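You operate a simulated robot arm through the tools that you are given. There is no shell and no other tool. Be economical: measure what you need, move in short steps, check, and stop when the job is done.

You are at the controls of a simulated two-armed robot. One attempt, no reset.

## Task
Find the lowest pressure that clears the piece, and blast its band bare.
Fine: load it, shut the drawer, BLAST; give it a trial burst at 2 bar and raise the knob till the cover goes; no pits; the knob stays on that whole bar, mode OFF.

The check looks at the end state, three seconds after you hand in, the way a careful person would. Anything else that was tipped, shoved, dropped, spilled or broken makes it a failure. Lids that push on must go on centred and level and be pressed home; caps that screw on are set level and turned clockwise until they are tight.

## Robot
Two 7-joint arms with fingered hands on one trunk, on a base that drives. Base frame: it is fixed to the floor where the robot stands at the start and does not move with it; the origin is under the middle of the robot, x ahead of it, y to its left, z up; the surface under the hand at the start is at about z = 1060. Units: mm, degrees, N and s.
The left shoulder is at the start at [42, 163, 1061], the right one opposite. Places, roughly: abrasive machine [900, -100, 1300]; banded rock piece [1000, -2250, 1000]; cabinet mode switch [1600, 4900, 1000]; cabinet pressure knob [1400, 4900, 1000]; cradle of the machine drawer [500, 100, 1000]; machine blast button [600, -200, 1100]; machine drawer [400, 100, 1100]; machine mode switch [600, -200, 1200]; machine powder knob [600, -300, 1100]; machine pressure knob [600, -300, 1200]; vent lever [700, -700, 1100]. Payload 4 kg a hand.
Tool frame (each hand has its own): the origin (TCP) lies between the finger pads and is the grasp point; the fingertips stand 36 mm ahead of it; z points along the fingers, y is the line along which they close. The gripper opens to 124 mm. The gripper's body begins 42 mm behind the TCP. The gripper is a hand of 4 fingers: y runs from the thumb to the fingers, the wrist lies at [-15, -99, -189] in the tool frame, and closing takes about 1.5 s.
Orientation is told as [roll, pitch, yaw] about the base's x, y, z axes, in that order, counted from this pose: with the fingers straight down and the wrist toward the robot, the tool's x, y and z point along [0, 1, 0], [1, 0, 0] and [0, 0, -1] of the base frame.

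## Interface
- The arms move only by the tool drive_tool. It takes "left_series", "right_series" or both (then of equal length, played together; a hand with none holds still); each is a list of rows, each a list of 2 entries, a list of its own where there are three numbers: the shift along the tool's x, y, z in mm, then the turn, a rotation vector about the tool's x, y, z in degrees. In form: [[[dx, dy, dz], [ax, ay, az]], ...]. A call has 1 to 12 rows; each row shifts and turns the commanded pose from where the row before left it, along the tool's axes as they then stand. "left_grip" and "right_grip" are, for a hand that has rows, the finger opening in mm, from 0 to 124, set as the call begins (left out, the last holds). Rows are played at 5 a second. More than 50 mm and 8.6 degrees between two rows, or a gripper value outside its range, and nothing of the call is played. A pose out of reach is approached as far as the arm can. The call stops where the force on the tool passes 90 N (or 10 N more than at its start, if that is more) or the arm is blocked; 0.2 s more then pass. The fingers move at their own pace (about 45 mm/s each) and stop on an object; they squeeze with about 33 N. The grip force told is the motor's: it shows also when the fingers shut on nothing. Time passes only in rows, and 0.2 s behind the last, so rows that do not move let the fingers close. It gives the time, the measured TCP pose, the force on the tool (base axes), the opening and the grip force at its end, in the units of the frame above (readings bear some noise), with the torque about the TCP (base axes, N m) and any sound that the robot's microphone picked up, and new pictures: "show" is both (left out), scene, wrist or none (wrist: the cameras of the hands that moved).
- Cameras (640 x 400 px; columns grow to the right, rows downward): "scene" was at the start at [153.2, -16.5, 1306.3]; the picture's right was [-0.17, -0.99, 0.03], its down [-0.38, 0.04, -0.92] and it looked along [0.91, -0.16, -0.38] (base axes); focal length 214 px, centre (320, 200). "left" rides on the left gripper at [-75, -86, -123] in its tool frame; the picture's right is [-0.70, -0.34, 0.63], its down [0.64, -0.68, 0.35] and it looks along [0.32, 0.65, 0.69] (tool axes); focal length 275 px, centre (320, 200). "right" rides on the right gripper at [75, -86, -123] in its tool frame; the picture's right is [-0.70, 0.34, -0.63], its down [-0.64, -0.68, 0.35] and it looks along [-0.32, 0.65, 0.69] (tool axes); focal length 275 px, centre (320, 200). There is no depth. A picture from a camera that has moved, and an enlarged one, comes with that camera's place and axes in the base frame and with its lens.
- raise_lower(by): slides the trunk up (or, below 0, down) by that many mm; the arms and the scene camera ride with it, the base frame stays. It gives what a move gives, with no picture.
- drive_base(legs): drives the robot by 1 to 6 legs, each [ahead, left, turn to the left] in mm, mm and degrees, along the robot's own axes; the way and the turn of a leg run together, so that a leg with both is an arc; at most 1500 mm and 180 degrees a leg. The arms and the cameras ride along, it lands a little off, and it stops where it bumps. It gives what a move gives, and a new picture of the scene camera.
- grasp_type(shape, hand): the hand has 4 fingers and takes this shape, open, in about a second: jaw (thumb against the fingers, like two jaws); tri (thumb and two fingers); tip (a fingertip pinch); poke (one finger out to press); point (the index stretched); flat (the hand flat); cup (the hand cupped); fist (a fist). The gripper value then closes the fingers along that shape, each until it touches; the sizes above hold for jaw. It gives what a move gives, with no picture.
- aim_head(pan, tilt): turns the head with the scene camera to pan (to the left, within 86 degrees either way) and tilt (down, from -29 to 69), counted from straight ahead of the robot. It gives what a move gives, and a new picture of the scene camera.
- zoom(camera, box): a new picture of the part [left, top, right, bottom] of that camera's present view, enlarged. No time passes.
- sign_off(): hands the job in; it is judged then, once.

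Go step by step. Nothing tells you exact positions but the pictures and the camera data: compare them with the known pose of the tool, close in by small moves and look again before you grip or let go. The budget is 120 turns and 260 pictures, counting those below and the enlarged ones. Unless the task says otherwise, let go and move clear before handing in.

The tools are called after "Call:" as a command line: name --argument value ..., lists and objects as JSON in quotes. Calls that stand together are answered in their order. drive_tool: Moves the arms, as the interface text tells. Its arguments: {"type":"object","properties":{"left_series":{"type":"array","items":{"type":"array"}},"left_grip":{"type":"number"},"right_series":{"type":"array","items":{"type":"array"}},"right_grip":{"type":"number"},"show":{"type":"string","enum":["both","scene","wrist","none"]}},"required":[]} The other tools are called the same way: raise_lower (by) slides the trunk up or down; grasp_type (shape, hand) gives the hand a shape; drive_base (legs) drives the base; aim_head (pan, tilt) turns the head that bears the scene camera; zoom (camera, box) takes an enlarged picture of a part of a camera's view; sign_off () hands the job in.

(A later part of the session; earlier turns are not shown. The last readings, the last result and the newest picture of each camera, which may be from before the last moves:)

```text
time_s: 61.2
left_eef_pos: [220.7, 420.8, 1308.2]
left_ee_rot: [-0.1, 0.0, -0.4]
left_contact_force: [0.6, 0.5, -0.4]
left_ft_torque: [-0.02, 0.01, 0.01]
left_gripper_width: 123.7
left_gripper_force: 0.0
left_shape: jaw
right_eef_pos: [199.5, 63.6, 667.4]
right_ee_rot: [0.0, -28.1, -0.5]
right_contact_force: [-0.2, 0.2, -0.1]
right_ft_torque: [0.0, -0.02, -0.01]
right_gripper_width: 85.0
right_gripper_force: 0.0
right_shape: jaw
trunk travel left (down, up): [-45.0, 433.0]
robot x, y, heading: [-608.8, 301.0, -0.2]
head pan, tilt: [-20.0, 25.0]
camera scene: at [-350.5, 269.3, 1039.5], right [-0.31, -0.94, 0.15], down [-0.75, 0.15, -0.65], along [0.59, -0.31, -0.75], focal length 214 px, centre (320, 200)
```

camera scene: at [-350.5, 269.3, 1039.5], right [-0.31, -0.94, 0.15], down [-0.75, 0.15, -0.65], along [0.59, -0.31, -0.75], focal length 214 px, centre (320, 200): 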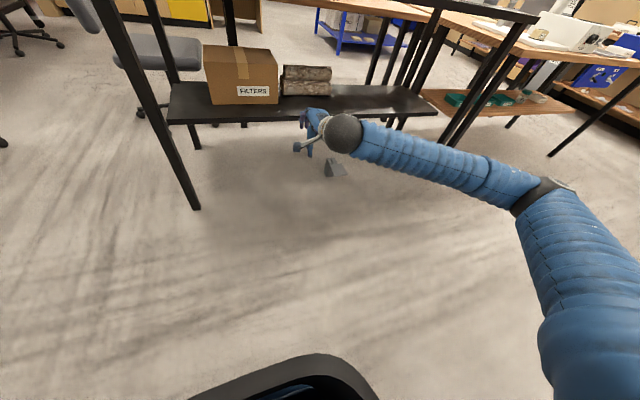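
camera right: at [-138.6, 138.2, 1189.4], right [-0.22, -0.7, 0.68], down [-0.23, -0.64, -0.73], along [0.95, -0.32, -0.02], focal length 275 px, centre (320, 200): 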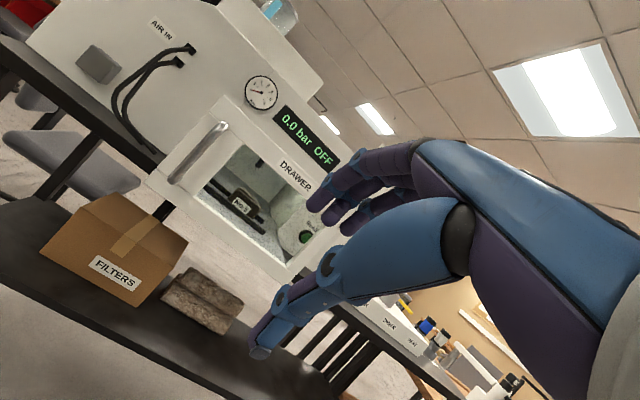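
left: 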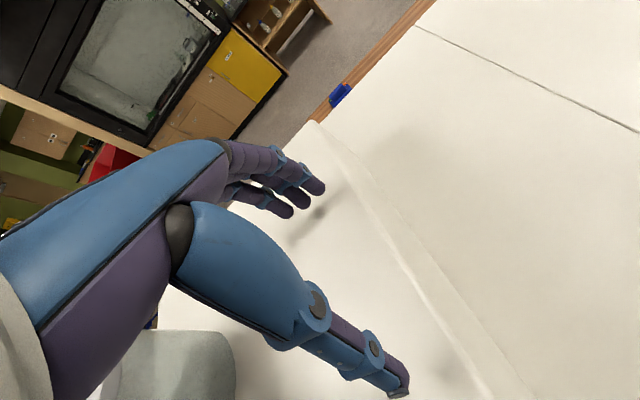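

The trunk bends forward when low. I'll raise the right hand first, then try pitching it.

Call:
drive_tool --right_series '[[[0, 15, -45], [0, 0, 0]], [[0, 15, -45], [0, 0, 0]], [[0, 20, -44], [0, 0, 0]], [[0, 23, -43], [0, 0, 0]], [[0, 23, -43], [0, 0, 0]], [[0, 23, -43], [0, 0, 0]], [[0, 23, -43], [0, 0, 0]], [[0, 23, -43], [0, 0, 0]], [[0, 23, -43], [0, 0, 0]], [[0, 23, -43], [0, 0, 0]], [[0, 0, 0], [-8, 0, 0]], [[0, 0, 0], [-8, 0, 0]]]' --show "scene"

Call:
aim_head --pan -15 --tilt -10

```text
time_s: 63.8
left_eef_pos: [219.5, 421.7, 1308.7]
left_ee_rot: [0.0, 0.0, -0.2]
left_contact_force: [0.4, 0.3, -0.1]
left_ft_torque: [-0.04, 0.01, 0.01]
left_gripper_width: 123.6
left_gripper_force: 0.0
left_shape: jaw
right_eef_pos: [179.9, 64.3, 1150.1]
right_ee_rot: [0.0, -44.4, -0.3]
right_contact_force: [0.1, -0.3, 0.2]
right_ft_torque: [0.01, 0.03, 0.01]
right_gripper_width: 84.9
right_gripper_force: 0.0
right_shape: jaw
trunk travel left (down, up): [-45.0, 433.0]
robot x, y, heading: [-610.5, 300.6, -0.4]
head pan, tilt: [-20.0, 25.0]
camera scene: at [-350.8, 269.7, 1039.7], right [-0.31, -0.94, 0.15], down [-0.75, 0.15, -0.65], along [0.59, -0.31, -0.75], focal length 214 px, centre (320, 200)
```

scene: 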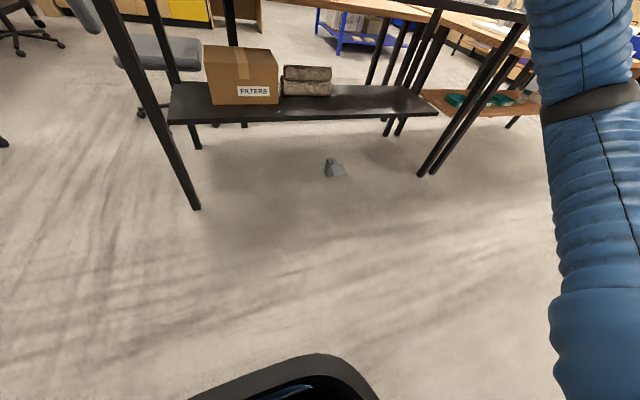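

```text
time_s: 64.8
left_eef_pos: [219.1, 421.4, 1310.4]
left_ee_rot: [0.1, 0.1, -0.3]
left_contact_force: [0.0, -0.5, -0.7]
left_ft_torque: [-0.04, 0.0, -0.02]
left_gripper_width: 123.8
left_gripper_force: 0.1
left_shape: jaw
right_eef_pos: [180.4, 63.4, 1150.7]
right_ee_rot: [0.1, -44.2, -0.3]
right_contact_force: [-0.6, 0.2, -0.4]
right_ft_torque: [-0.04, 0.02, 0.0]
right_gripper_width: 85.2
right_gripper_force: 0.0
right_shape: jaw
trunk travel left (down, up): [-45.0, 433.0]
robot x, y, heading: [-610.6, 301.8, -0.3]
head pan, tilt: [-15.0, -10.0]
camera scene: at [-331.6, 279.1, 1092.2], right [-0.24, -0.96, 0.11], down [-0.27, -0.04, -0.96], along [0.93, -0.26, -0.25], focal length 214 px, centre (320, 200)
```

scene: 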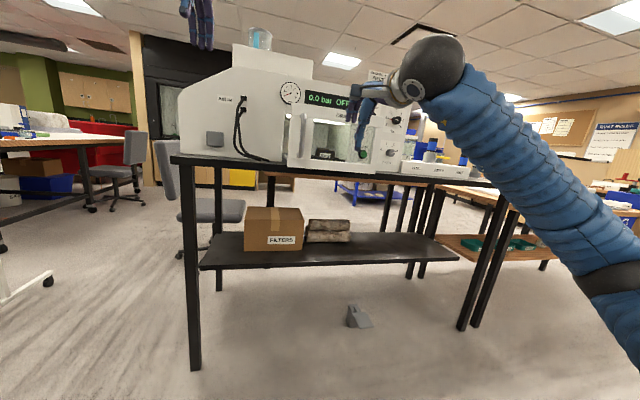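

Good, commands follow again. Continue pitching toward −90°.

Call:
drive_tool --right_series '[[[0, 0, 0], [-8, 0, 0]], [[0, 0, 0], [-8, 0, 0]], [[0, 0, 0], [-8, 0, 0]], [[0, 0, 0], [-8, 0, 0]], [[0, 0, 0], [-8, 0, 0]], [[0, 0, 0], [-6, 0, 0]]]'

```text
time_s: 66.2
left_eef_pos: [217.4, 423.6, 1312.1]
left_ee_rot: [-0.1, -0.2, -0.2]
left_contact_force: [-0.7, 0.4, 0.4]
left_ft_torque: [-0.03, -0.01, 0.0]
left_gripper_width: 123.5
left_gripper_force: 0.1
left_shape: jaw
right_eef_pos: [174.1, 57.0, 1160.9]
right_ee_rot: [-2.3, -69.0, 2.4]
right_contact_force: [-0.1, 0.0, -0.3]
right_ft_torque: [0.0, 0.02, -0.03]
right_gripper_width: 85.0
right_gripper_force: 0.0
right_shape: jaw
right hand out of reach, approached as far as the arm can: row 3, 4, 5, 6
trunk travel left (down, up): [-45.0, 433.0]
robot x, y, heading: [-610.6, 306.3, -0.3]
head pan, tilt: [-15.0, -10.0]
camera scene: at [-333.6, 280.3, 1093.8], right [-0.24, -0.96, 0.11], down [-0.27, -0.04, -0.96], along [0.93, -0.26, -0.25], focal length 214 px, centre (320, 200)
camera right: at [28.7, 131.3, 1124.9], right [-0.47, -0.69, 0.55], down [0.08, -0.66, -0.75], along [0.88, -0.31, 0.36], focal length 275 px, centre (320, 200)
```

scene: 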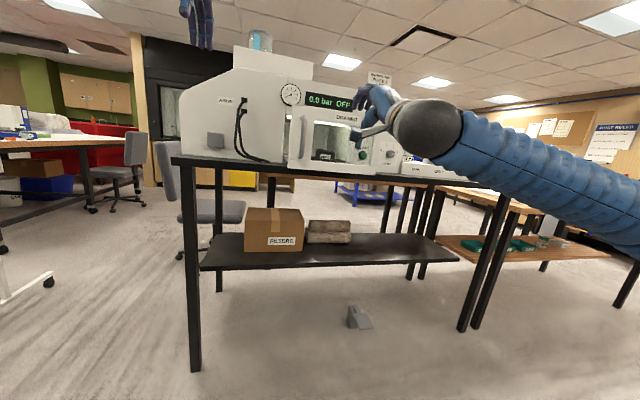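
right: 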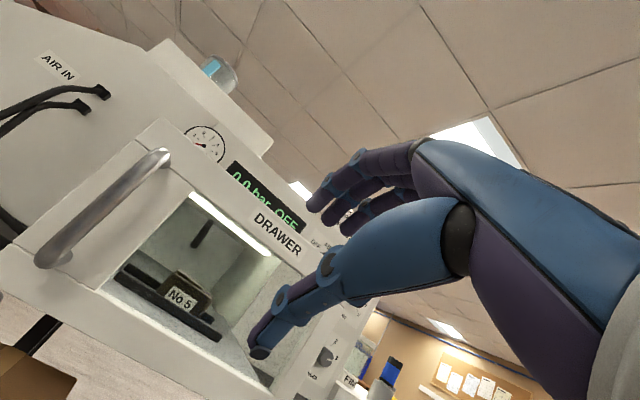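

−69° is enough to push. I'll make a fist and line it up with the DRAWER rail (z≈1185), then push by driving.

Call:
grasp_type --hand "right" --shape "fist"

Call:
drive_tool --right_series '[[[0, 0, 0], [0, 0, 0]], [[10, 15, 0], [0, 0, 0]]]'

```text
time_s: 67.1
left_eef_pos: [220.2, 421.2, 1310.2]
left_ee_rot: [0.1, 0.0, -0.3]
left_contact_force: [-0.4, -0.2, -0.3]
left_ft_torque: [0.0, -0.06, 0.03]
left_gripper_width: 124.0
left_gripper_force: 0.1
left_shape: jaw
right_eef_pos: [174.2, 56.4, 1158.3]
right_ee_rot: [-2.2, -69.0, 2.0]
right_contact_force: [0.9, -0.1, 0.7]
right_ft_torque: [0.02, -0.03, 0.02]
right_gripper_width: 0.0
right_gripper_force: 0.1
right_shape: fist
trunk travel left (down, up): [-45.0, 433.0]
robot x, y, heading: [-611.8, 300.0, -0.3]
head pan, tilt: [-15.0, -10.0]
```

```text
time_s: 67.7
left_eef_pos: [220.7, 421.4, 1308.6]
left_ee_rot: [0.0, -0.1, -0.4]
left_contact_force: [-0.6, 0.4, -0.3]
left_ft_torque: [-0.01, 0.03, 0.01]
left_gripper_width: 123.7
left_gripper_force: 0.1
left_shape: jaw
right_eef_pos: [182.2, 66.7, 1171.3]
right_ee_rot: [-2.1, -68.8, 2.0]
right_contact_force: [0.5, 1.2, -0.3]
right_ft_torque: [0.04, 0.02, -0.02]
right_gripper_width: 0.2
right_gripper_force: 0.1
right_shape: fist
trunk travel left (down, up): [-45.0, 433.0]
robot x, y, heading: [-611.0, 303.4, -0.4]
head pan, tilt: [-15.0, -10.0]
camera scene: at [-331.3, 279.2, 1092.1], right [-0.24, -0.96, 0.11], down [-0.27, -0.04, -0.96], along [0.93, -0.26, -0.25], focal length 214 px, centre (320, 200)
camera right: at [36.6, 140.2, 1136.3], right [-0.47, -0.69, 0.55], down [0.08, -0.65, -0.75], along [0.88, -0.31, 0.36], focal length 275 px, centre (320, 200)
```

scene: 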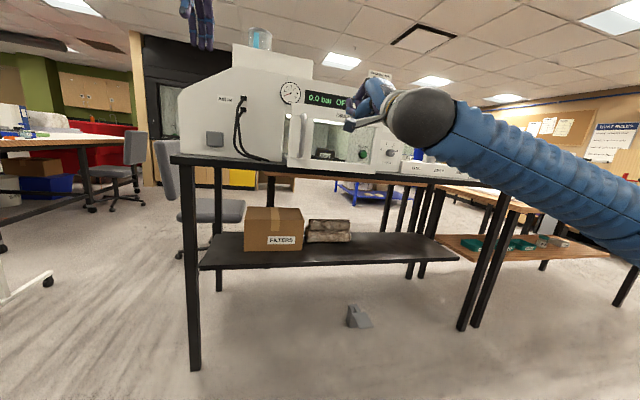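
right: 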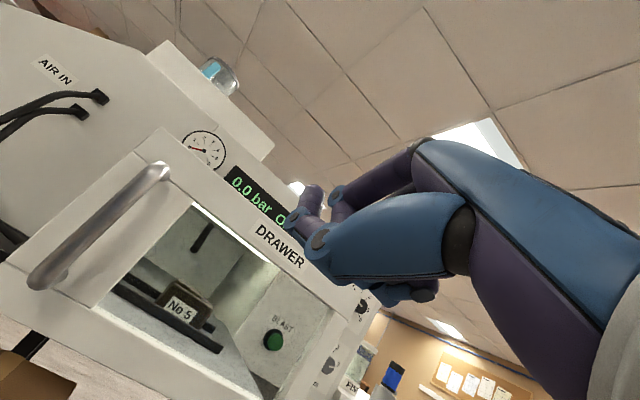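

The fist is a bit high; lower 35 mm and drive forward up to the drawer.

Call:
drive_tool --right_series '[[[0, -33, 12], [0, 0, 0]]]' --show "none"

Call:
drive_base --legs '[[110, 0, 0]]'

Call:
zoom --camera "right" --box '[0, 0, 640, 400]'

Call:
zoom --camera "scene" --box '[260, 50, 420, 180]'

```text
time_s: 68.1
left_eef_pos: [217.6, 424.3, 1312.5]
left_ee_rot: [-0.2, -0.3, -0.3]
left_contact_force: [-0.6, 0.2, 0.8]
left_ft_torque: [-0.05, -0.02, -0.01]
left_gripper_width: 123.6
left_gripper_force: 0.1
left_shape: jaw
right_eef_pos: [176.8, 61.8, 1152.6]
right_ee_rot: [-2.2, -68.5, 2.3]
right_contact_force: [-0.5, -0.2, 0.3]
right_ft_torque: [0.02, 0.0, -0.02]
right_gripper_width: 0.0
right_gripper_force: 0.0
right_shape: fist
right hand out of reach, approached as far as the arm can: row 1
trunk travel left (down, up): [-45.0, 433.0]
robot x, y, heading: [-614.5, 304.6, 0.1]
head pan, tilt: [-15.0, -10.0]
```

```text
time_s: 69.3
left_eef_pos: [332.3, 421.2, 1309.0]
left_ee_rot: [0.1, 0.1, -0.2]
left_contact_force: [0.1, 0.5, 0.4]
left_ft_torque: [0.01, 0.06, -0.01]
left_gripper_width: 123.9
left_gripper_force: 0.1
left_shape: jaw
right_eef_pos: [290.1, 59.1, 1150.5]
right_ee_rot: [-2.1, -68.4, 2.1]
right_contact_force: [0.1, 0.4, 0.2]
right_ft_torque: [-0.03, -0.01, -0.02]
right_gripper_width: 0.0
right_gripper_force: 0.0
right_shape: fist
trunk travel left (down, up): [-45.0, 433.0]
robot x, y, heading: [-498.8, 300.4, -0.1]
head pan, tilt: [-15.0, -10.0]
camera scene: at [-219.6, 278.9, 1092.0], right [-0.24, -0.96, 0.11], down [-0.27, -0.04, -0.96], along [0.93, -0.26, -0.25], focal length 214 px, centre (320, 200)
```

scene: 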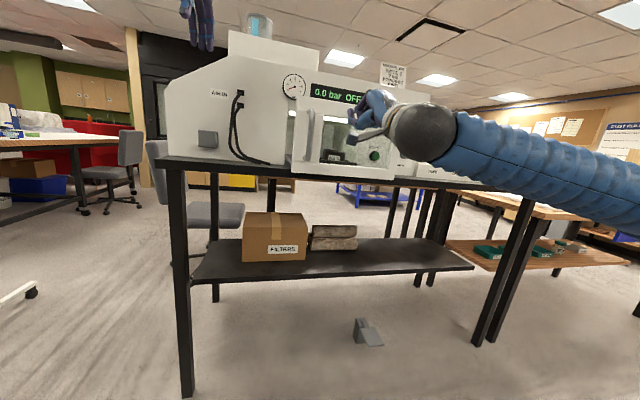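

```text
1.00 times, centred on (320, 200) of right (not enlarged: the box is as wide or as high as the picture)
camera zoom: at [145.6, 133.4, 1115.3], right [-0.46, -0.69, 0.56], down [0.07, -0.65, -0.75], along [0.88, -0.31, 0.35], focal length 275 px, centre (320, 200)
```

zoom: 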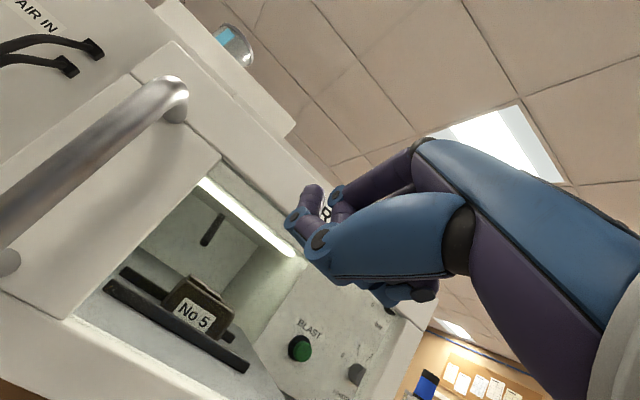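

```text
3.08 times, centred on (340, 115) of scene
camera zoom: at [-219.6, 278.9, 1092.0], right [-0.24, -0.96, 0.11], down [-0.27, -0.04, -0.96], along [0.93, -0.26, -0.25], focal length 660 px, centre (258, 462)
```

zoom: 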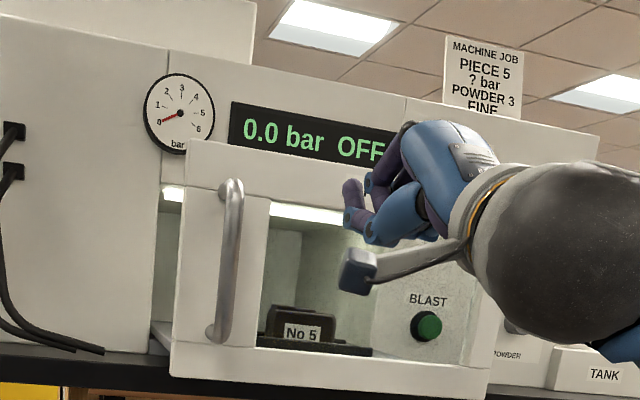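

The fist faces the rail. Drive forward in portions, watching force.

Call:
drive_base --legs '[[90, 0, 0]]'

Call:
zoom --camera "right" --box '[0, 0, 640, 400]'

```text
time_s: 70.4
left_eef_pos: [422.9, 422.6, 1307.6]
left_ee_rot: [0.0, 0.0, -0.1]
left_contact_force: [0.5, 0.2, -0.8]
left_ft_torque: [-0.02, 0.05, -0.02]
left_gripper_width: 123.7
left_gripper_force: 0.1
left_shape: jaw
right_eef_pos: [381.8, 60.5, 1149.2]
right_ee_rot: [-2.2, -68.3, 2.2]
right_contact_force: [-0.6, -0.2, -0.7]
right_ft_torque: [-0.02, -0.03, 0.03]
right_gripper_width: 0.0
right_gripper_force: 0.0
right_shape: fist
trunk travel left (down, up): [-45.0, 433.0]
robot x, y, heading: [-405.9, 302.9, -0.3]
head pan, tilt: [-15.0, -10.0]
camera scene: at [-129.1, 279.0, 1091.8], right [-0.24, -0.97, 0.11], down [-0.27, -0.04, -0.96], along [0.93, -0.26, -0.25], focal length 214 px, centre (320, 200)
```

scene: 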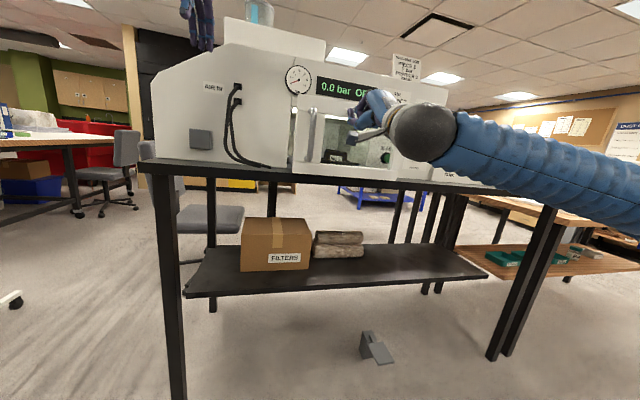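

```text
1.00 times, centred on (320, 200) of right (not enlarged: the box is as wide or as high as the picture)
camera zoom: at [236.5, 134.0, 1114.8], right [-0.46, -0.69, 0.56], down [0.07, -0.65, -0.75], along [0.88, -0.31, 0.35], focal length 275 px, centre (320, 200)
```

zoom: 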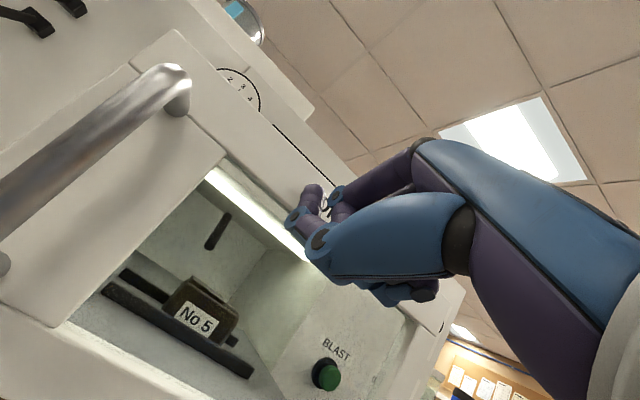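

The drawer slides along easily. Keep pushing.

Call:
drive_base --legs '[[130, 0, 0]]'

Call:
zoom --camera "scene" --box '[260, 50, 440, 190]'

```text
time_s: 71.7
left_eef_pos: [538.6, 423.0, 1315.3]
left_ee_rot: [0.0, -0.4, -0.2]
left_contact_force: [-53.1, 2.6, 3.2]
left_ft_torque: [0.16, 0.01, 0.7]
left_gripper_width: 107.3
left_gripper_force: 0.0
left_shape: jaw
right_eef_pos: [501.7, 61.2, 1156.2]
right_ee_rot: [-2.3, -68.7, 2.3]
right_contact_force: [-0.7, -0.1, 0.1]
right_ft_torque: [0.02, 0.0, -0.02]
right_gripper_width: 0.0
right_gripper_force: 0.1
right_shape: fist
trunk travel left (down, up): [-45.0, 433.0]
robot x, y, heading: [-281.5, 301.8, 0.0]
head pan, tilt: [-15.0, -10.0]
camera scene: at [-9.7, 279.0, 1094.5], right [-0.24, -0.97, 0.11], down [-0.27, -0.04, -0.96], along [0.93, -0.26, -0.25], focal length 214 px, centre (320, 200)
```

scene: 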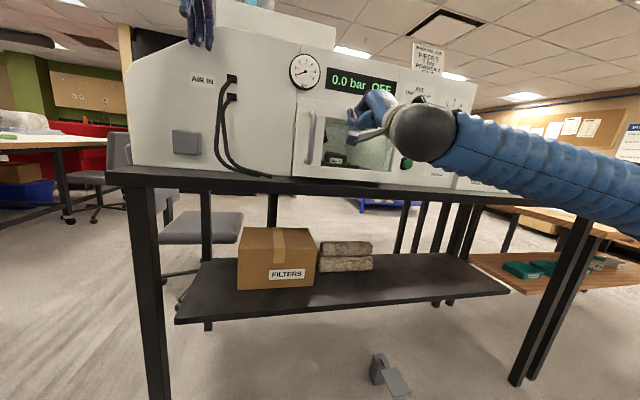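

```text
2.86 times, centred on (350, 120) of scene
camera zoom: at [-9.7, 279.0, 1094.5], right [-0.24, -0.97, 0.11], down [-0.27, -0.04, -0.96], along [0.93, -0.26, -0.25], focal length 613 px, centre (234, 429)
```

zoom: 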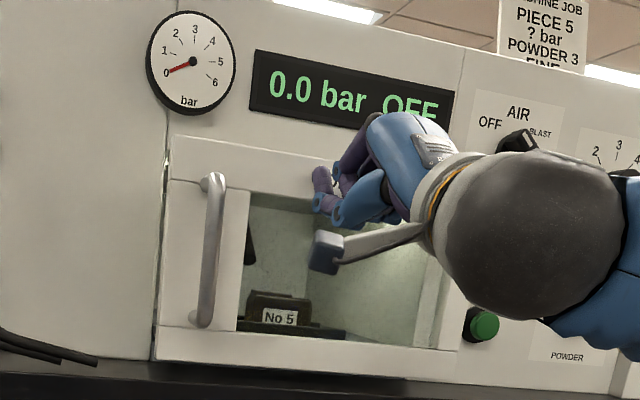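

The left hand touched the machine's shoulder. I'll back off right away and retract the left arm.

Call:
drive_base --legs '[[-80, 0, 0]]'

Call:
drive_tool --left_series '[[[0, 0, -45], [0, 0, 0]], [[0, 0, -45], [0, 0, 0]], [[0, -45, -10], [0, 0, 0]], [[0, -45, 0], [0, 0, 0]], [[0, -45, 0], [0, 0, 0]], [[0, -45, 0], [0, 0, 0]], [[0, -45, 0], [0, 0, 0]]]' --show "scene"

```text
time_s: 72.7
left_eef_pos: [465.3, 419.7, 1312.0]
left_ee_rot: [0.1, -0.1, -0.3]
left_contact_force: [-0.2, 0.0, 0.3]
left_ft_torque: [0.0, -0.01, 0.02]
left_gripper_width: 123.5
left_gripper_force: 0.0
left_shape: jaw
right_eef_pos: [426.2, 59.3, 1152.8]
right_ee_rot: [-2.1, -68.4, 2.2]
right_contact_force: [-0.3, -0.3, 0.1]
right_ft_torque: [0.0, 0.03, -0.02]
right_gripper_width: 0.0
right_gripper_force: 0.1
right_shape: fist
trunk travel left (down, up): [-45.0, 433.0]
robot x, y, heading: [-365.2, 305.1, -0.2]
head pan, tilt: [-15.0, -10.0]
camera scene: at [-85.4, 278.6, 1092.6], right [-0.24, -0.97, 0.11], down [-0.27, -0.04, -0.96], along [0.93, -0.26, -0.25], focal length 214 px, centre (320, 200)
```

scene: 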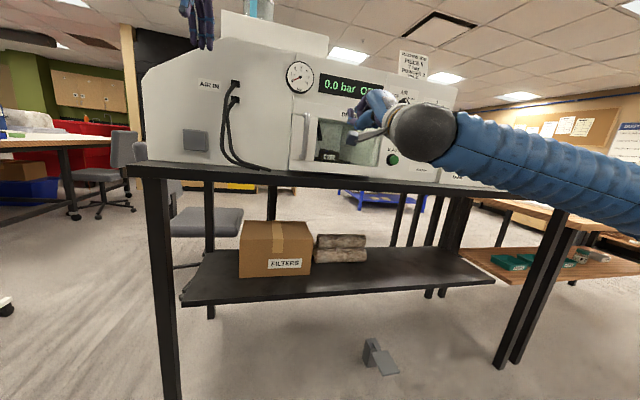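

```text
time_s: 74.3
left_eef_pos: [237.9, 423.3, 1411.9]
left_ee_rot: [0.0, -0.1, -0.2]
left_contact_force: [-0.7, 0.1, 0.8]
left_ft_torque: [0.02, -0.02, 0.0]
left_gripper_width: 123.6
left_gripper_force: 0.0
left_shape: jaw
right_eef_pos: [425.4, 59.0, 1153.4]
right_ee_rot: [-2.2, -68.3, 2.2]
right_contact_force: [-0.2, 0.7, 0.0]
right_ft_torque: [0.01, 0.04, 0.04]
right_gripper_width: 0.0
right_gripper_force: 0.1
right_shape: fist
trunk travel left (down, up): [-45.0, 433.0]
robot x, y, heading: [-365.2, 302.9, -0.1]
head pan, tilt: [-15.0, -10.0]
camera scene: at [-85.5, 278.7, 1093.1], right [-0.24, -0.96, 0.11], down [-0.27, -0.04, -0.96], along [0.93, -0.26, -0.25], focal length 214 px, centre (320, 200)
```

scene: 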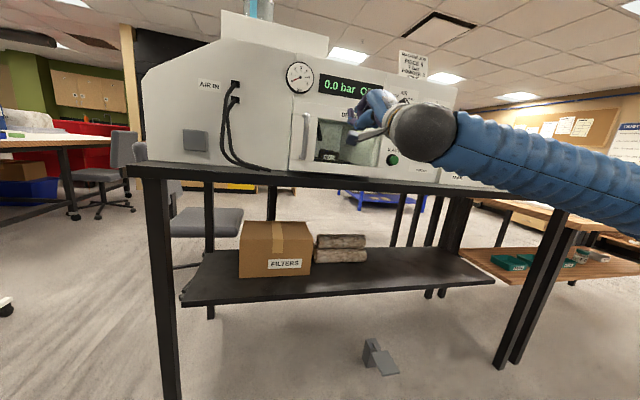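

Call:
zoom --camera "scene" --box '[260, 50, 440, 190]'

Call:
zoom --camera "right" --box '[0, 0, 640, 400]'

Call:
zoom --camera "left" --box '[0, 0, 640, 400]'

```text
2.86 times, centred on (350, 120) of scene
camera zoom: at [-85.5, 278.7, 1093.1], right [-0.24, -0.96, 0.11], down [-0.27, -0.04, -0.96], along [0.93, -0.26, -0.25], focal length 613 px, centre (234, 429)
```

zoom: 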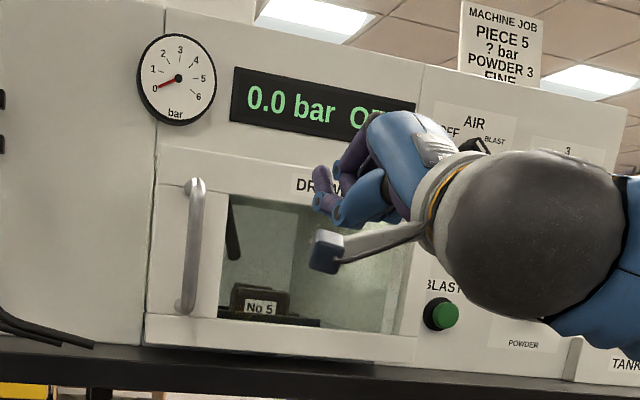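

```text
1.00 times, centred on (320, 200) of right (not enlarged: the box is as wide or as high as the picture)
camera zoom: at [279.7, 133.1, 1117.6], right [-0.46, -0.69, 0.56], down [0.07, -0.66, -0.75], along [0.88, -0.31, 0.36], focal length 275 px, centre (320, 200)
```

zoom: 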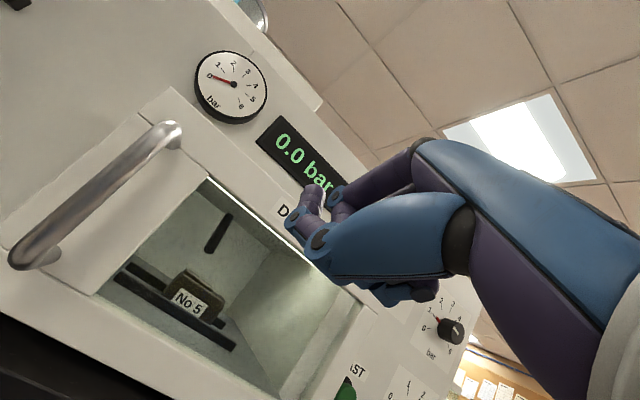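

```text
1.00 times, centred on (320, 200) of left (not enlarged: the box is as wide or as high as the picture)
camera zoom: at [152.7, 348.1, 1533.8], right [-0.34, -0.7, -0.63], down [-0.68, 0.65, -0.35], along [0.65, 0.31, -0.69], focal length 275 px, centre (320, 200)
```

zoom: 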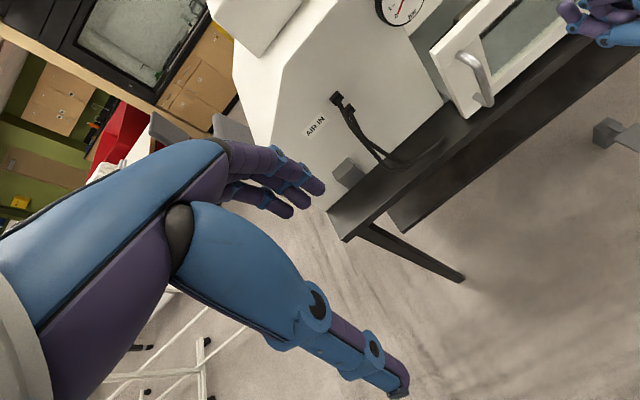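

The drawer is still open a few cm. Left hand is clear now; push on.

Call:
drive_base --legs '[[120, 0, 0]]'

Call:
zoom --camera "left" --box '[240, 0, 640, 250]'

```text
time_s: 75.6
left_eef_pos: [363.4, 423.0, 1410.0]
left_ee_rot: [0.0, 0.0, -0.1]
left_contact_force: [0.9, -0.8, -0.6]
left_ft_torque: [0.02, 0.03, 0.01]
left_gripper_width: 123.9
left_gripper_force: 0.0
left_shape: jaw
right_eef_pos: [549.2, 59.2, 1150.7]
right_ee_rot: [-2.0, -68.3, 2.2]
right_contact_force: [0.6, 1.0, 0.2]
right_ft_torque: [0.0, 0.0, -0.01]
right_gripper_width: 0.0
right_gripper_force: 0.1
right_shape: fist
trunk travel left (down, up): [-45.0, 433.0]
robot x, y, heading: [-241.8, 301.8, -0.1]
head pan, tilt: [-15.0, -10.0]
camera scene: at [37.1, 278.8, 1092.0], right [-0.24, -0.97, 0.11], down [-0.27, -0.04, -0.96], along [0.93, -0.26, -0.25], focal length 214 px, centre (320, 200)
```

scene: 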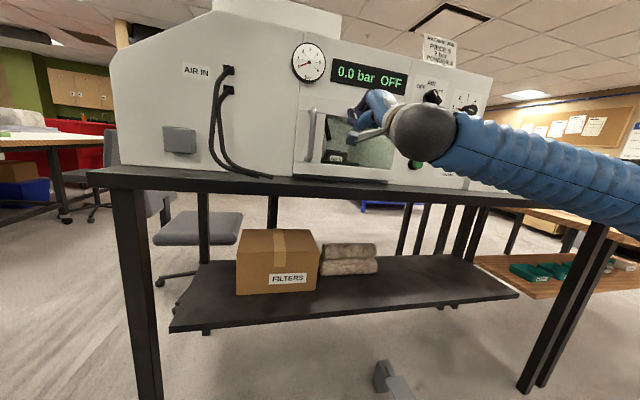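

```text
1.60 times, centred on (440, 125) of left
camera zoom: at [276.8, 348.3, 1532.1], right [-0.34, -0.7, -0.63], down [-0.68, 0.65, -0.35], along [0.65, 0.31, -0.69], focal length 440 px, centre (128, 320)
```

zoom: 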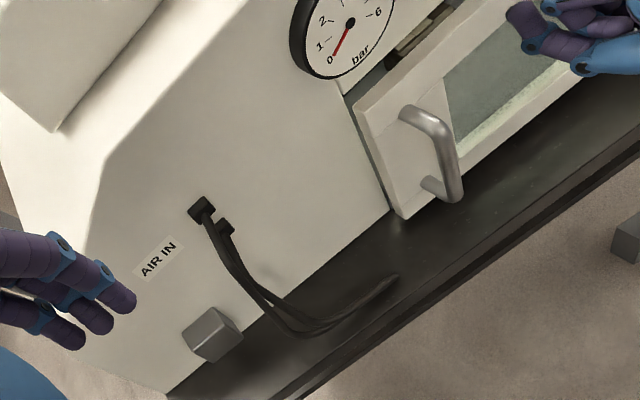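

About 25 mm left. Push 25 more.

Call:
drive_base --legs '[[22, 0, 0]]'

Call:
zoom --camera "left" --box '[240, 0, 640, 250]'

```text
time_s: 76.4
left_eef_pos: [382.6, 424.2, 1410.2]
left_ee_rot: [0.1, 0.0, 0.0]
left_contact_force: [1.2, 0.2, 0.5]
left_ft_torque: [0.03, 0.02, -0.02]
left_gripper_width: 123.6
left_gripper_force: 0.1
left_shape: jaw
right_eef_pos: [570.2, 62.0, 1151.5]
right_ee_rot: [-2.2, -68.4, 2.3]
right_contact_force: [-13.8, 0.7, -1.4]
right_ft_torque: [-0.07, -0.43, 0.3]
right_gripper_width: 0.0
right_gripper_force: 0.1
right_shape: fist
trunk travel left (down, up): [-45.0, 433.0]
robot x, y, heading: [-221.6, 302.0, -0.1]
head pan, tilt: [-15.0, -10.0]
camera scene: at [58.0, 278.9, 1092.2], right [-0.23, -0.97, 0.11], down [-0.27, -0.04, -0.96], along [0.93, -0.26, -0.25], focal length 214 px, centre (320, 200)
```

scene: 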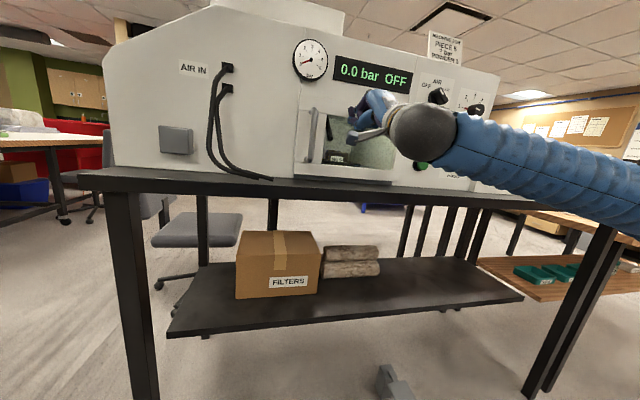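

```text
1.60 times, centred on (440, 125) of left
camera zoom: at [297.8, 348.5, 1532.2], right [-0.34, -0.7, -0.63], down [-0.68, 0.65, -0.35], along [0.65, 0.31, -0.69], focal length 440 px, centre (128, 320)
```

zoom: 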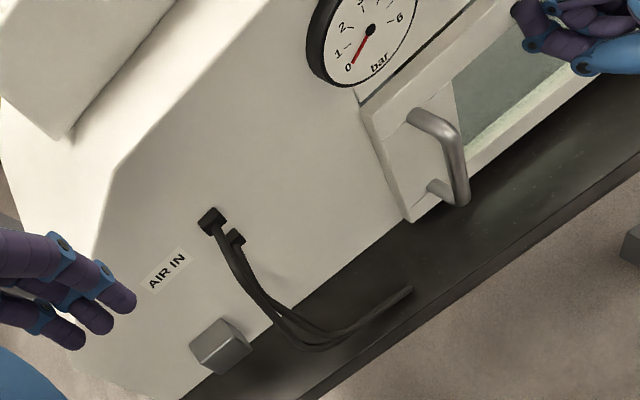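

It meets resistance (14 N) and looks shut. One slight extra push to be sure, then back off.

Call:
drive_base --legs '[[8, 0, 0]]'

Call:
drive_base --legs '[[-150, 0, 0]]'

Call:
zoom --camera "left" --box '[340, 0, 640, 200]'

```text
time_s: 77.1
left_eef_pos: [388.8, 423.8, 1410.8]
left_ee_rot: [0.0, -0.1, -0.1]
left_contact_force: [-0.1, 0.5, -0.9]
left_ft_torque: [0.01, 0.01, 0.02]
left_gripper_width: 123.8
left_gripper_force: 0.0
left_shape: jaw
right_eef_pos: [574.7, 61.1, 1152.3]
right_ee_rot: [-2.3, -68.5, 2.5]
right_contact_force: [-30.1, 2.2, -11.2]
right_ft_torque: [-0.24, -1.04, 0.61]
right_gripper_width: 0.0
right_gripper_force: 0.1
right_shape: fist
trunk travel left (down, up): [-45.0, 433.0]
robot x, y, heading: [-212.0, 301.8, -0.1]
head pan, tilt: [-15.0, -10.0]
camera scene: at [64.1, 279.0, 1092.8], right [-0.24, -0.97, 0.11], down [-0.27, -0.04, -0.96], along [0.93, -0.26, -0.25], focal length 214 px, centre (320, 200)
```

scene: 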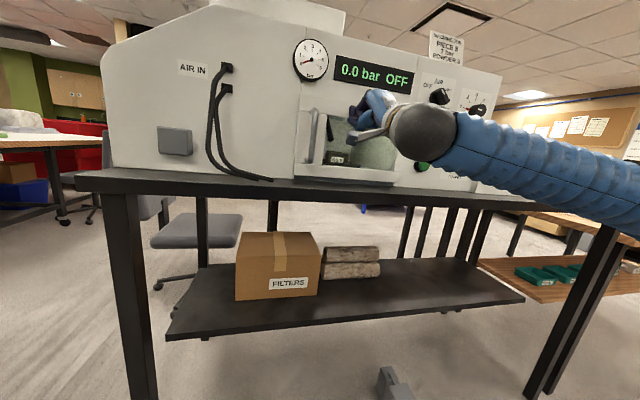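

```text
time_s: 78.5
left_eef_pos: [239.8, 424.3, 1411.0]
left_ee_rot: [0.0, -0.1, -0.2]
left_contact_force: [-1.5, 0.0, -0.4]
left_ft_torque: [0.01, -0.05, -0.01]
left_gripper_width: 123.8
left_gripper_force: 0.0
left_shape: jaw
right_eef_pos: [425.1, 62.6, 1152.7]
right_ee_rot: [-2.3, -68.5, 2.5]
right_contact_force: [-0.4, 0.0, -0.5]
right_ft_torque: [-0.02, 0.05, -0.02]
right_gripper_width: 0.0
right_gripper_force: 0.1
right_shape: fist
trunk travel left (down, up): [-45.0, 433.0]
robot x, y, heading: [-362.6, 300.1, -0.1]
head pan, tilt: [-15.0, -10.0]
camera scene: at [-84.8, 279.1, 1092.7], right [-0.24, -0.97, 0.11], down [-0.27, -0.04, -0.96], along [0.93, -0.26, -0.25], focal length 214 px, centre (320, 200)
```

scene: 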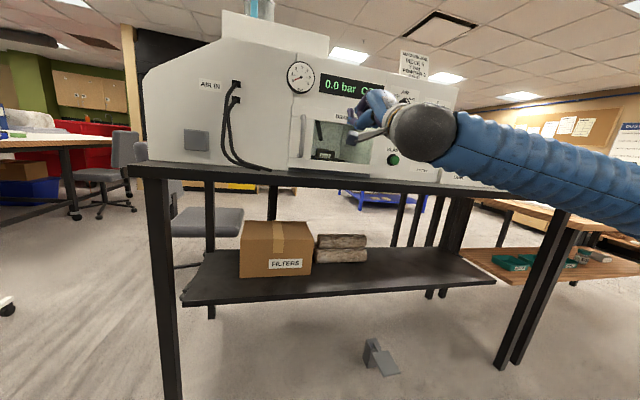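

```text
2.00 times, centred on (490, 100) of left
camera zoom: at [154.2, 348.7, 1533.1], right [-0.34, -0.7, -0.63], down [-0.68, 0.65, -0.35], along [0.65, 0.31, -0.69], focal length 551 px, centre (-20, 400)
```

zoom: 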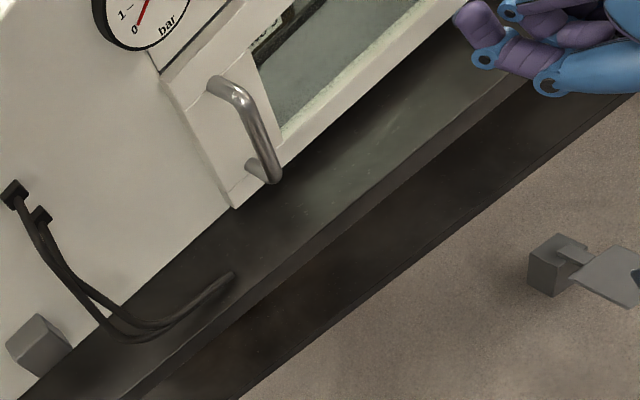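

The drawer is shut flush. Now the knobs: I measure AIR at ≈[620,-169,1244] and bar knob ≈[620,-310,1229]. I'll open the hand to jaw, and test how well it can point straight ahead with a roll about its own axis.

Call:
grasp_type --hand "right" --shape "jaw"

Call:
drive_tool --right_series '[[[0, 38, -15], [0, 0, 0]], [[0, 38, -15], [0, 0, 0]], [[0, 0, 0], [0, 0, -8]], [[0, 0, 0], [0, 0, -8]], [[0, 0, 0], [0, 0, -8]], [[0, 0, 0], [0, 0, -8]], [[0, 0, 0], [0, 0, -8]], [[0, 0, 0], [0, 0, -8]]]' --show "scene"

```text
time_s: 79.4
left_eef_pos: [241.2, 423.8, 1410.3]
left_ee_rot: [0.0, -0.1, -0.1]
left_contact_force: [0.5, -1.0, -0.3]
left_ft_torque: [-0.03, -0.01, -0.02]
left_gripper_width: 123.8
left_gripper_force: 0.1
left_shape: jaw
right_eef_pos: [428.1, 61.8, 1151.4]
right_ee_rot: [-2.3, -68.5, 2.6]
right_contact_force: [0.2, 0.0, 0.0]
right_ft_torque: [0.05, -0.01, 0.04]
right_gripper_width: 123.3
right_gripper_force: 0.3
right_shape: jaw
trunk travel left (down, up): [-45.0, 433.0]
robot x, y, heading: [-363.9, 298.8, 0.2]
head pan, tilt: [-15.0, -10.0]
```

```text
time_s: 81.2
left_eef_pos: [243.4, 423.0, 1407.7]
left_ee_rot: [0.1, 0.2, -0.1]
left_contact_force: [1.7, -1.3, -1.7]
left_ft_torque: [0.02, 0.14, 0.01]
left_gripper_width: 123.8
left_gripper_force: 0.0
left_shape: jaw
right_eef_pos: [428.5, 62.1, 1234.9]
right_ee_rot: [-62.5, -37.8, 72.4]
right_contact_force: [-2.9, -0.4, 3.4]
right_ft_torque: [-0.03, 0.22, 0.0]
right_gripper_width: 123.8
right_gripper_force: 0.0
right_shape: jaw
trunk travel left (down, up): [-45.0, 433.0]
robot x, y, heading: [-361.3, 302.1, -0.2]
head pan, tilt: [-15.0, -10.0]
camera scene: at [-83.1, 279.0, 1092.1], right [-0.24, -0.97, 0.11], down [-0.27, -0.04, -0.96], along [0.93, -0.26, -0.25], focal length 214 px, centre (320, 200)
```

scene: 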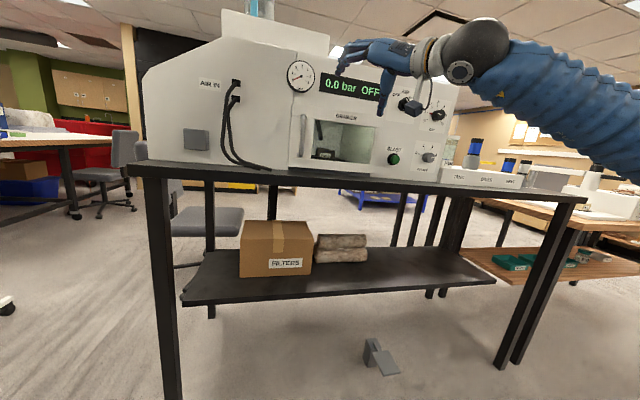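

That works with rotation. Now correct the 21° droop, and look at the switches closely.

Call:
drive_tool --right_series '[[[0, 0, 0], [-4.7, -5.4, 0]], [[0, 0, 0], [-4.7, -5.4, 0]], [[0, 0, 0], [-4.7, -5.4, 0]]]' --show "wrist"

Call:
zoom --camera "scene" --box '[370, 60, 470, 180]'

```text
time_s: 82.0
left_eef_pos: [244.5, 423.4, 1409.7]
left_ee_rot: [0.2, 0.2, -0.1]
left_contact_force: [1.0, 0.1, -0.6]
left_ft_torque: [0.03, 0.01, 0.02]
left_gripper_width: 123.9
left_gripper_force: 0.1
left_shape: jaw
right_eef_pos: [429.3, 60.3, 1232.0]
right_ee_rot: [-89.9, -41.1, 90.0]
right_contact_force: [0.0, -0.1, 0.9]
right_ft_torque: [0.0, 0.0, -0.02]
right_gripper_width: 123.9
right_gripper_force: 0.0
right_shape: jaw
trunk travel left (down, up): [-45.0, 433.0]
robot x, y, heading: [-367.1, 300.5, 0.2]
head pan, tilt: [-15.0, -10.0]
camera right: at [305.8, 46.0, 1118.9], right [-0.63, -0.2, 0.75], down [0.35, -0.94, 0.04], along [0.69, 0.28, 0.66], focal length 275 px, centre (320, 200)
```

right: 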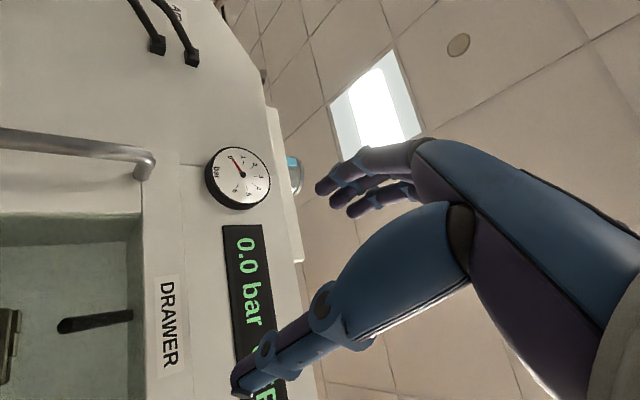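

```text
3.33 times, centred on (420, 120) of scene
camera zoom: at [-82.6, 278.5, 1091.6], right [-0.24, -0.97, 0.11], down [-0.27, -0.04, -0.96], along [0.93, -0.26, -0.25], focal length 715 px, centre (-13, 467)
```

zoom: 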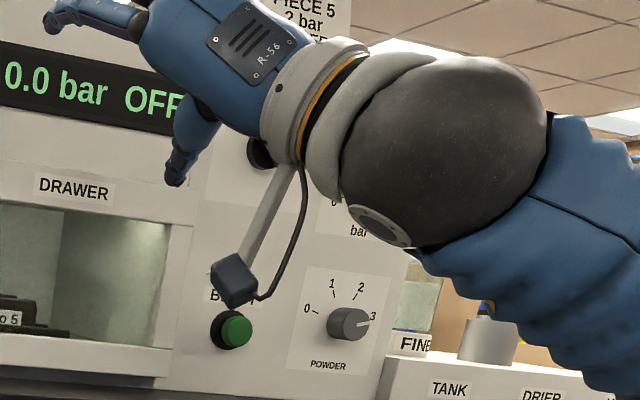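

The hand now points straight at the panel. Let me test in free air whether I can roll −86° further, to grip the AIR switch bar on its flats.

Call:
drive_tool --right_series '[[[0, 0, 0], [0, 0, -8]], [[0, 0, 0], [0, 0, -8]], [[0, 0, 0], [0, 0, -8]], [[0, 0, 0], [0, 0, -8]], [[0, 0, 0], [0, 0, -8]], [[0, 0, 0], [0, 0, -8]], [[0, 0, 0], [0, 0, -8]], [[0, 0, 0], [0, 0, -8]], [[0, 0, 0], [0, 0, -8]], [[0, 0, 0], [0, 0, -8]], [[0, 0, 0], [0, 0, -6]]]' --show "scene"

Call:
zoom --camera "scene" --box '[370, 60, 470, 180]'

```text
time_s: 83.9
left_eef_pos: [241.2, 425.8, 1412.4]
left_ee_rot: [-0.1, 0.1, 0.0]
left_contact_force: [0.6, 0.4, -0.4]
left_ft_torque: [-0.01, 0.1, 0.01]
left_gripper_width: 123.8
left_gripper_force: 0.1
left_shape: jaw
right_eef_pos: [529.1, 189.8, 1031.4]
right_ee_rot: [-92.2, 22.9, 89.3]
right_contact_force: [-30.6, -6.4, 49.0]
right_ft_torque: [2.59, 1.97, 1.92]
right_gripper_width: 124.1
right_gripper_force: 0.1
right_shape: jaw
right hand out of reach, approached as far as the arm can: row 3, 4, 5, 6, 7, 8, 9
trunk travel left (down, up): [-45.0, 433.0]
robot x, y, heading: [-360.2, 303.6, -0.1]
head pan, tilt: [-15.0, -10.0]
stopped in row 9 (right hand): the force on the tool passed its limit at 111 N (the readings are from after the stop); the commanded pose is now the measured one
camera scene: at [-87.2, 279.4, 1094.5], right [-0.24, -0.97, 0.11], down [-0.27, -0.04, -0.96], along [0.93, -0.26, -0.25], focal length 214 px, centre (320, 200)
```

scene: 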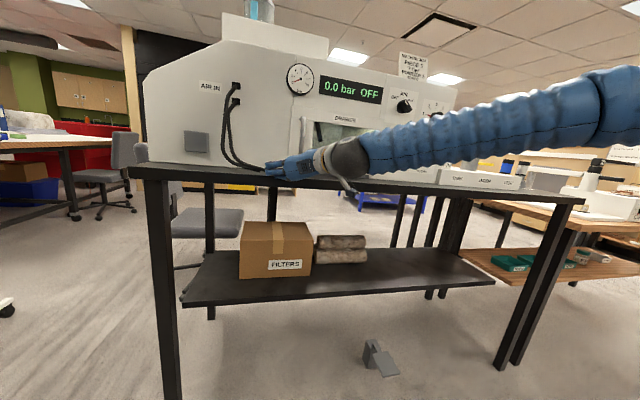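

```text
3.33 times, centred on (420, 120) of scene
camera zoom: at [-87.2, 279.4, 1094.5], right [-0.24, -0.97, 0.11], down [-0.27, -0.04, -0.96], along [0.93, -0.26, -0.25], focal length 715 px, centre (-13, 467)
```

zoom: 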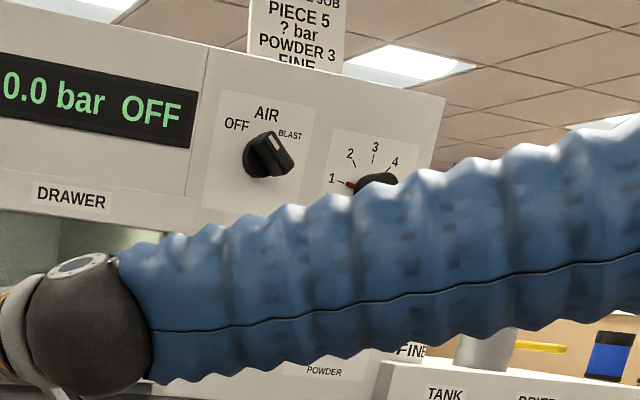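

The out-of-reach approach wandered onto the bench. I'll back the base out at once and check nothing was disturbed.

Call:
drive_base --legs '[[-200, 0, 0]]'

Call:
zoom --camera "scene" --box '[130, 70, 450, 230]'

```text
time_s: 85.5
left_eef_pos: [42.8, 423.0, 1409.2]
left_ee_rot: [0.0, 0.1, -0.3]
left_contact_force: [0.7, 0.2, 0.1]
left_ft_torque: [-0.01, -0.03, 0.02]
left_gripper_width: 123.7
left_gripper_force: 0.1
left_shape: jaw
right_eef_pos: [332.4, 185.4, 1018.7]
right_ee_rot: [-91.3, 23.2, 89.4]
right_contact_force: [-0.5, 0.3, -0.2]
right_ft_torque: [0.01, -0.01, -0.03]
right_gripper_width: 123.9
right_gripper_force: 0.0
right_shape: jaw
trunk travel left (down, up): [-45.0, 433.0]
robot x, y, heading: [-564.2, 302.8, -0.2]
head pan, tilt: [-15.0, -10.0]
camera scene: at [-285.1, 278.9, 1092.5], right [-0.24, -0.96, 0.11], down [-0.27, -0.04, -0.96], along [0.93, -0.26, -0.25], focal length 214 px, centre (320, 200)
```

scene: 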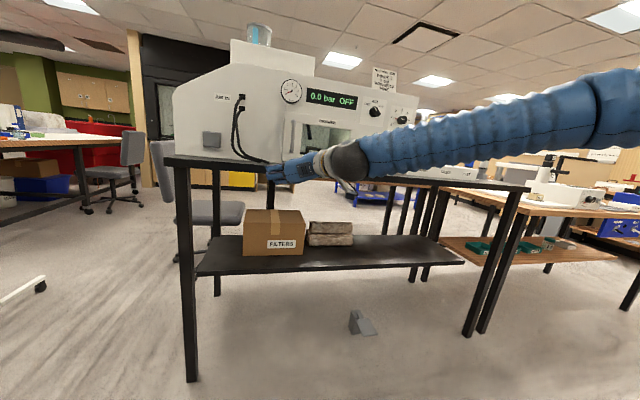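

```text
2.00 times, centred on (290, 150) of scene
camera zoom: at [-285.1, 278.9, 1092.5], right [-0.24, -0.96, 0.11], down [-0.27, -0.04, -0.96], along [0.93, -0.26, -0.25], focal length 429 px, centre (380, 300)
```

zoom: 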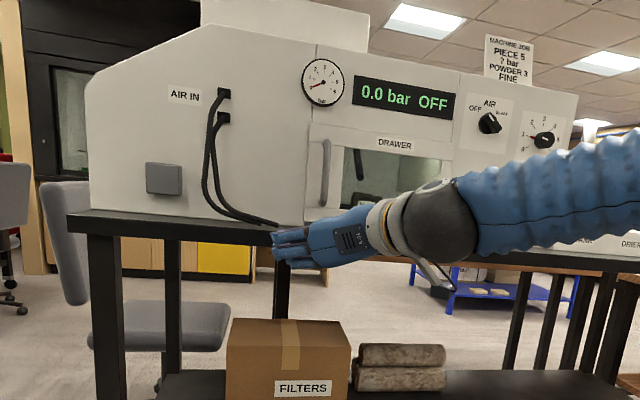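

Nothing was disturbed. A higher trunk should give a wider roll range; I'll raise it here in the clear and test.

Call:
raise_lower --by 217

Call:
drive_tool --right_series '[[[0, 0, 0], [0, 0, -7]], [[0, 0, 0], [0, 0, -7]], [[0, 0, 0], [0, 0, -7]]]' --show "none"

Call:
drive_tool --right_series '[[[0, 0, 0], [0, 0, 8]], [[0, 0, 0], [0, 0, 8]], [[0, 0, 0], [0, 0, 8]], [[0, 0, 0], [0, 0, 8]], [[0, 0, 0], [0, 0, 8]], [[0, 0, 0], [0, 0, 8]], [[0, 0, 0], [0, 0, 8]], [[0, 0, 0], [0, 0, 8]]]' --show "scene"

```text
time_s: 87.8
left_eef_pos: [44.5, 423.3, 1624.1]
left_ee_rot: [0.0, 0.2, -0.3]
left_contact_force: [0.1, 0.0, -0.8]
left_ft_torque: [0.0, -0.02, 0.02]
left_gripper_width: 123.9
left_gripper_force: 0.0
left_shape: jaw
right_eef_pos: [222.1, 186.8, 1449.3]
right_ee_rot: [-105.7, 22.4, 83.3]
right_contact_force: [-0.2, -0.5, -0.1]
right_ft_torque: [0.0, -0.02, 0.03]
right_gripper_width: 123.8
right_gripper_force: 0.0
right_shape: jaw
trunk travel left (down, up): [-262.0, 216.0]
robot x, y, heading: [-566.1, 307.8, -0.5]
head pan, tilt: [-15.0, -10.0]
```

```text
time_s: 88.6
left_eef_pos: [42.9, 420.6, 1626.0]
left_ee_rot: [-0.2, 0.1, -0.3]
left_contact_force: [0.2, 0.2, 1.1]
left_ft_torque: [0.01, 0.02, -0.01]
left_gripper_width: 123.8
left_gripper_force: 0.2
left_shape: jaw
right_eef_pos: [225.4, 185.6, 1449.0]
right_ee_rot: [-107.4, 32.6, 79.9]
right_contact_force: [0.3, 0.4, -0.5]
right_ft_torque: [0.02, -0.01, 0.01]
right_gripper_width: 123.8
right_gripper_force: 0.1
right_shape: jaw
right hand out of reach, approached as far as the arm can: row 2, 3
trunk travel left (down, up): [-262.0, 216.0]
robot x, y, heading: [-563.4, 302.7, -0.3]
head pan, tilt: [-15.0, -10.0]
```

```text
time_s: 90.4
left_eef_pos: [44.6, 420.7, 1627.0]
left_ee_rot: [0.2, 0.2, -0.2]
left_contact_force: [-0.3, -1.0, 0.6]
left_ft_torque: [0.02, 0.01, 0.01]
left_gripper_width: 124.3
left_gripper_force: 0.0
left_shape: jaw
right_eef_pos: [204.3, 105.1, 1518.4]
right_ee_rot: [-105.2, -29.4, 97.6]
right_contact_force: [-0.3, -0.4, 0.0]
right_ft_torque: [0.01, 0.03, 0.04]
right_gripper_width: 124.2
right_gripper_force: 0.0
right_shape: jaw
right hand out of reach, approached as far as the arm can: row 3, 4, 5, 6, 7, 8
trunk travel left (down, up): [-262.0, 216.0]
robot x, y, heading: [-565.5, 301.7, -0.4]
head pan, tilt: [-15.0, -10.0]
camera scene: at [-435.2, 278.9, 1387.9], right [-0.26, -0.96, 0.03], down [0.05, -0.04, -1.0], along [0.96, -0.26, 0.06], focal length 214 px, centre (320, 200)
```

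scene: 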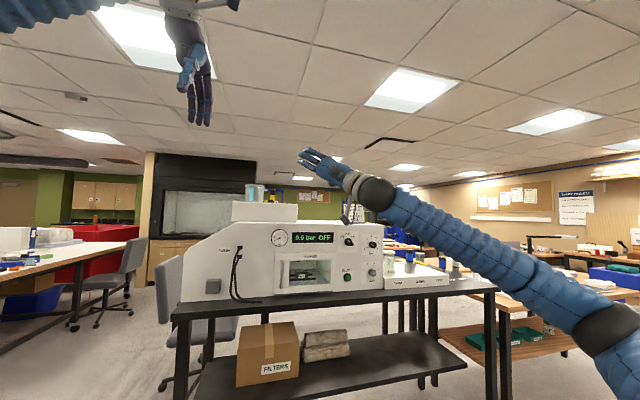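

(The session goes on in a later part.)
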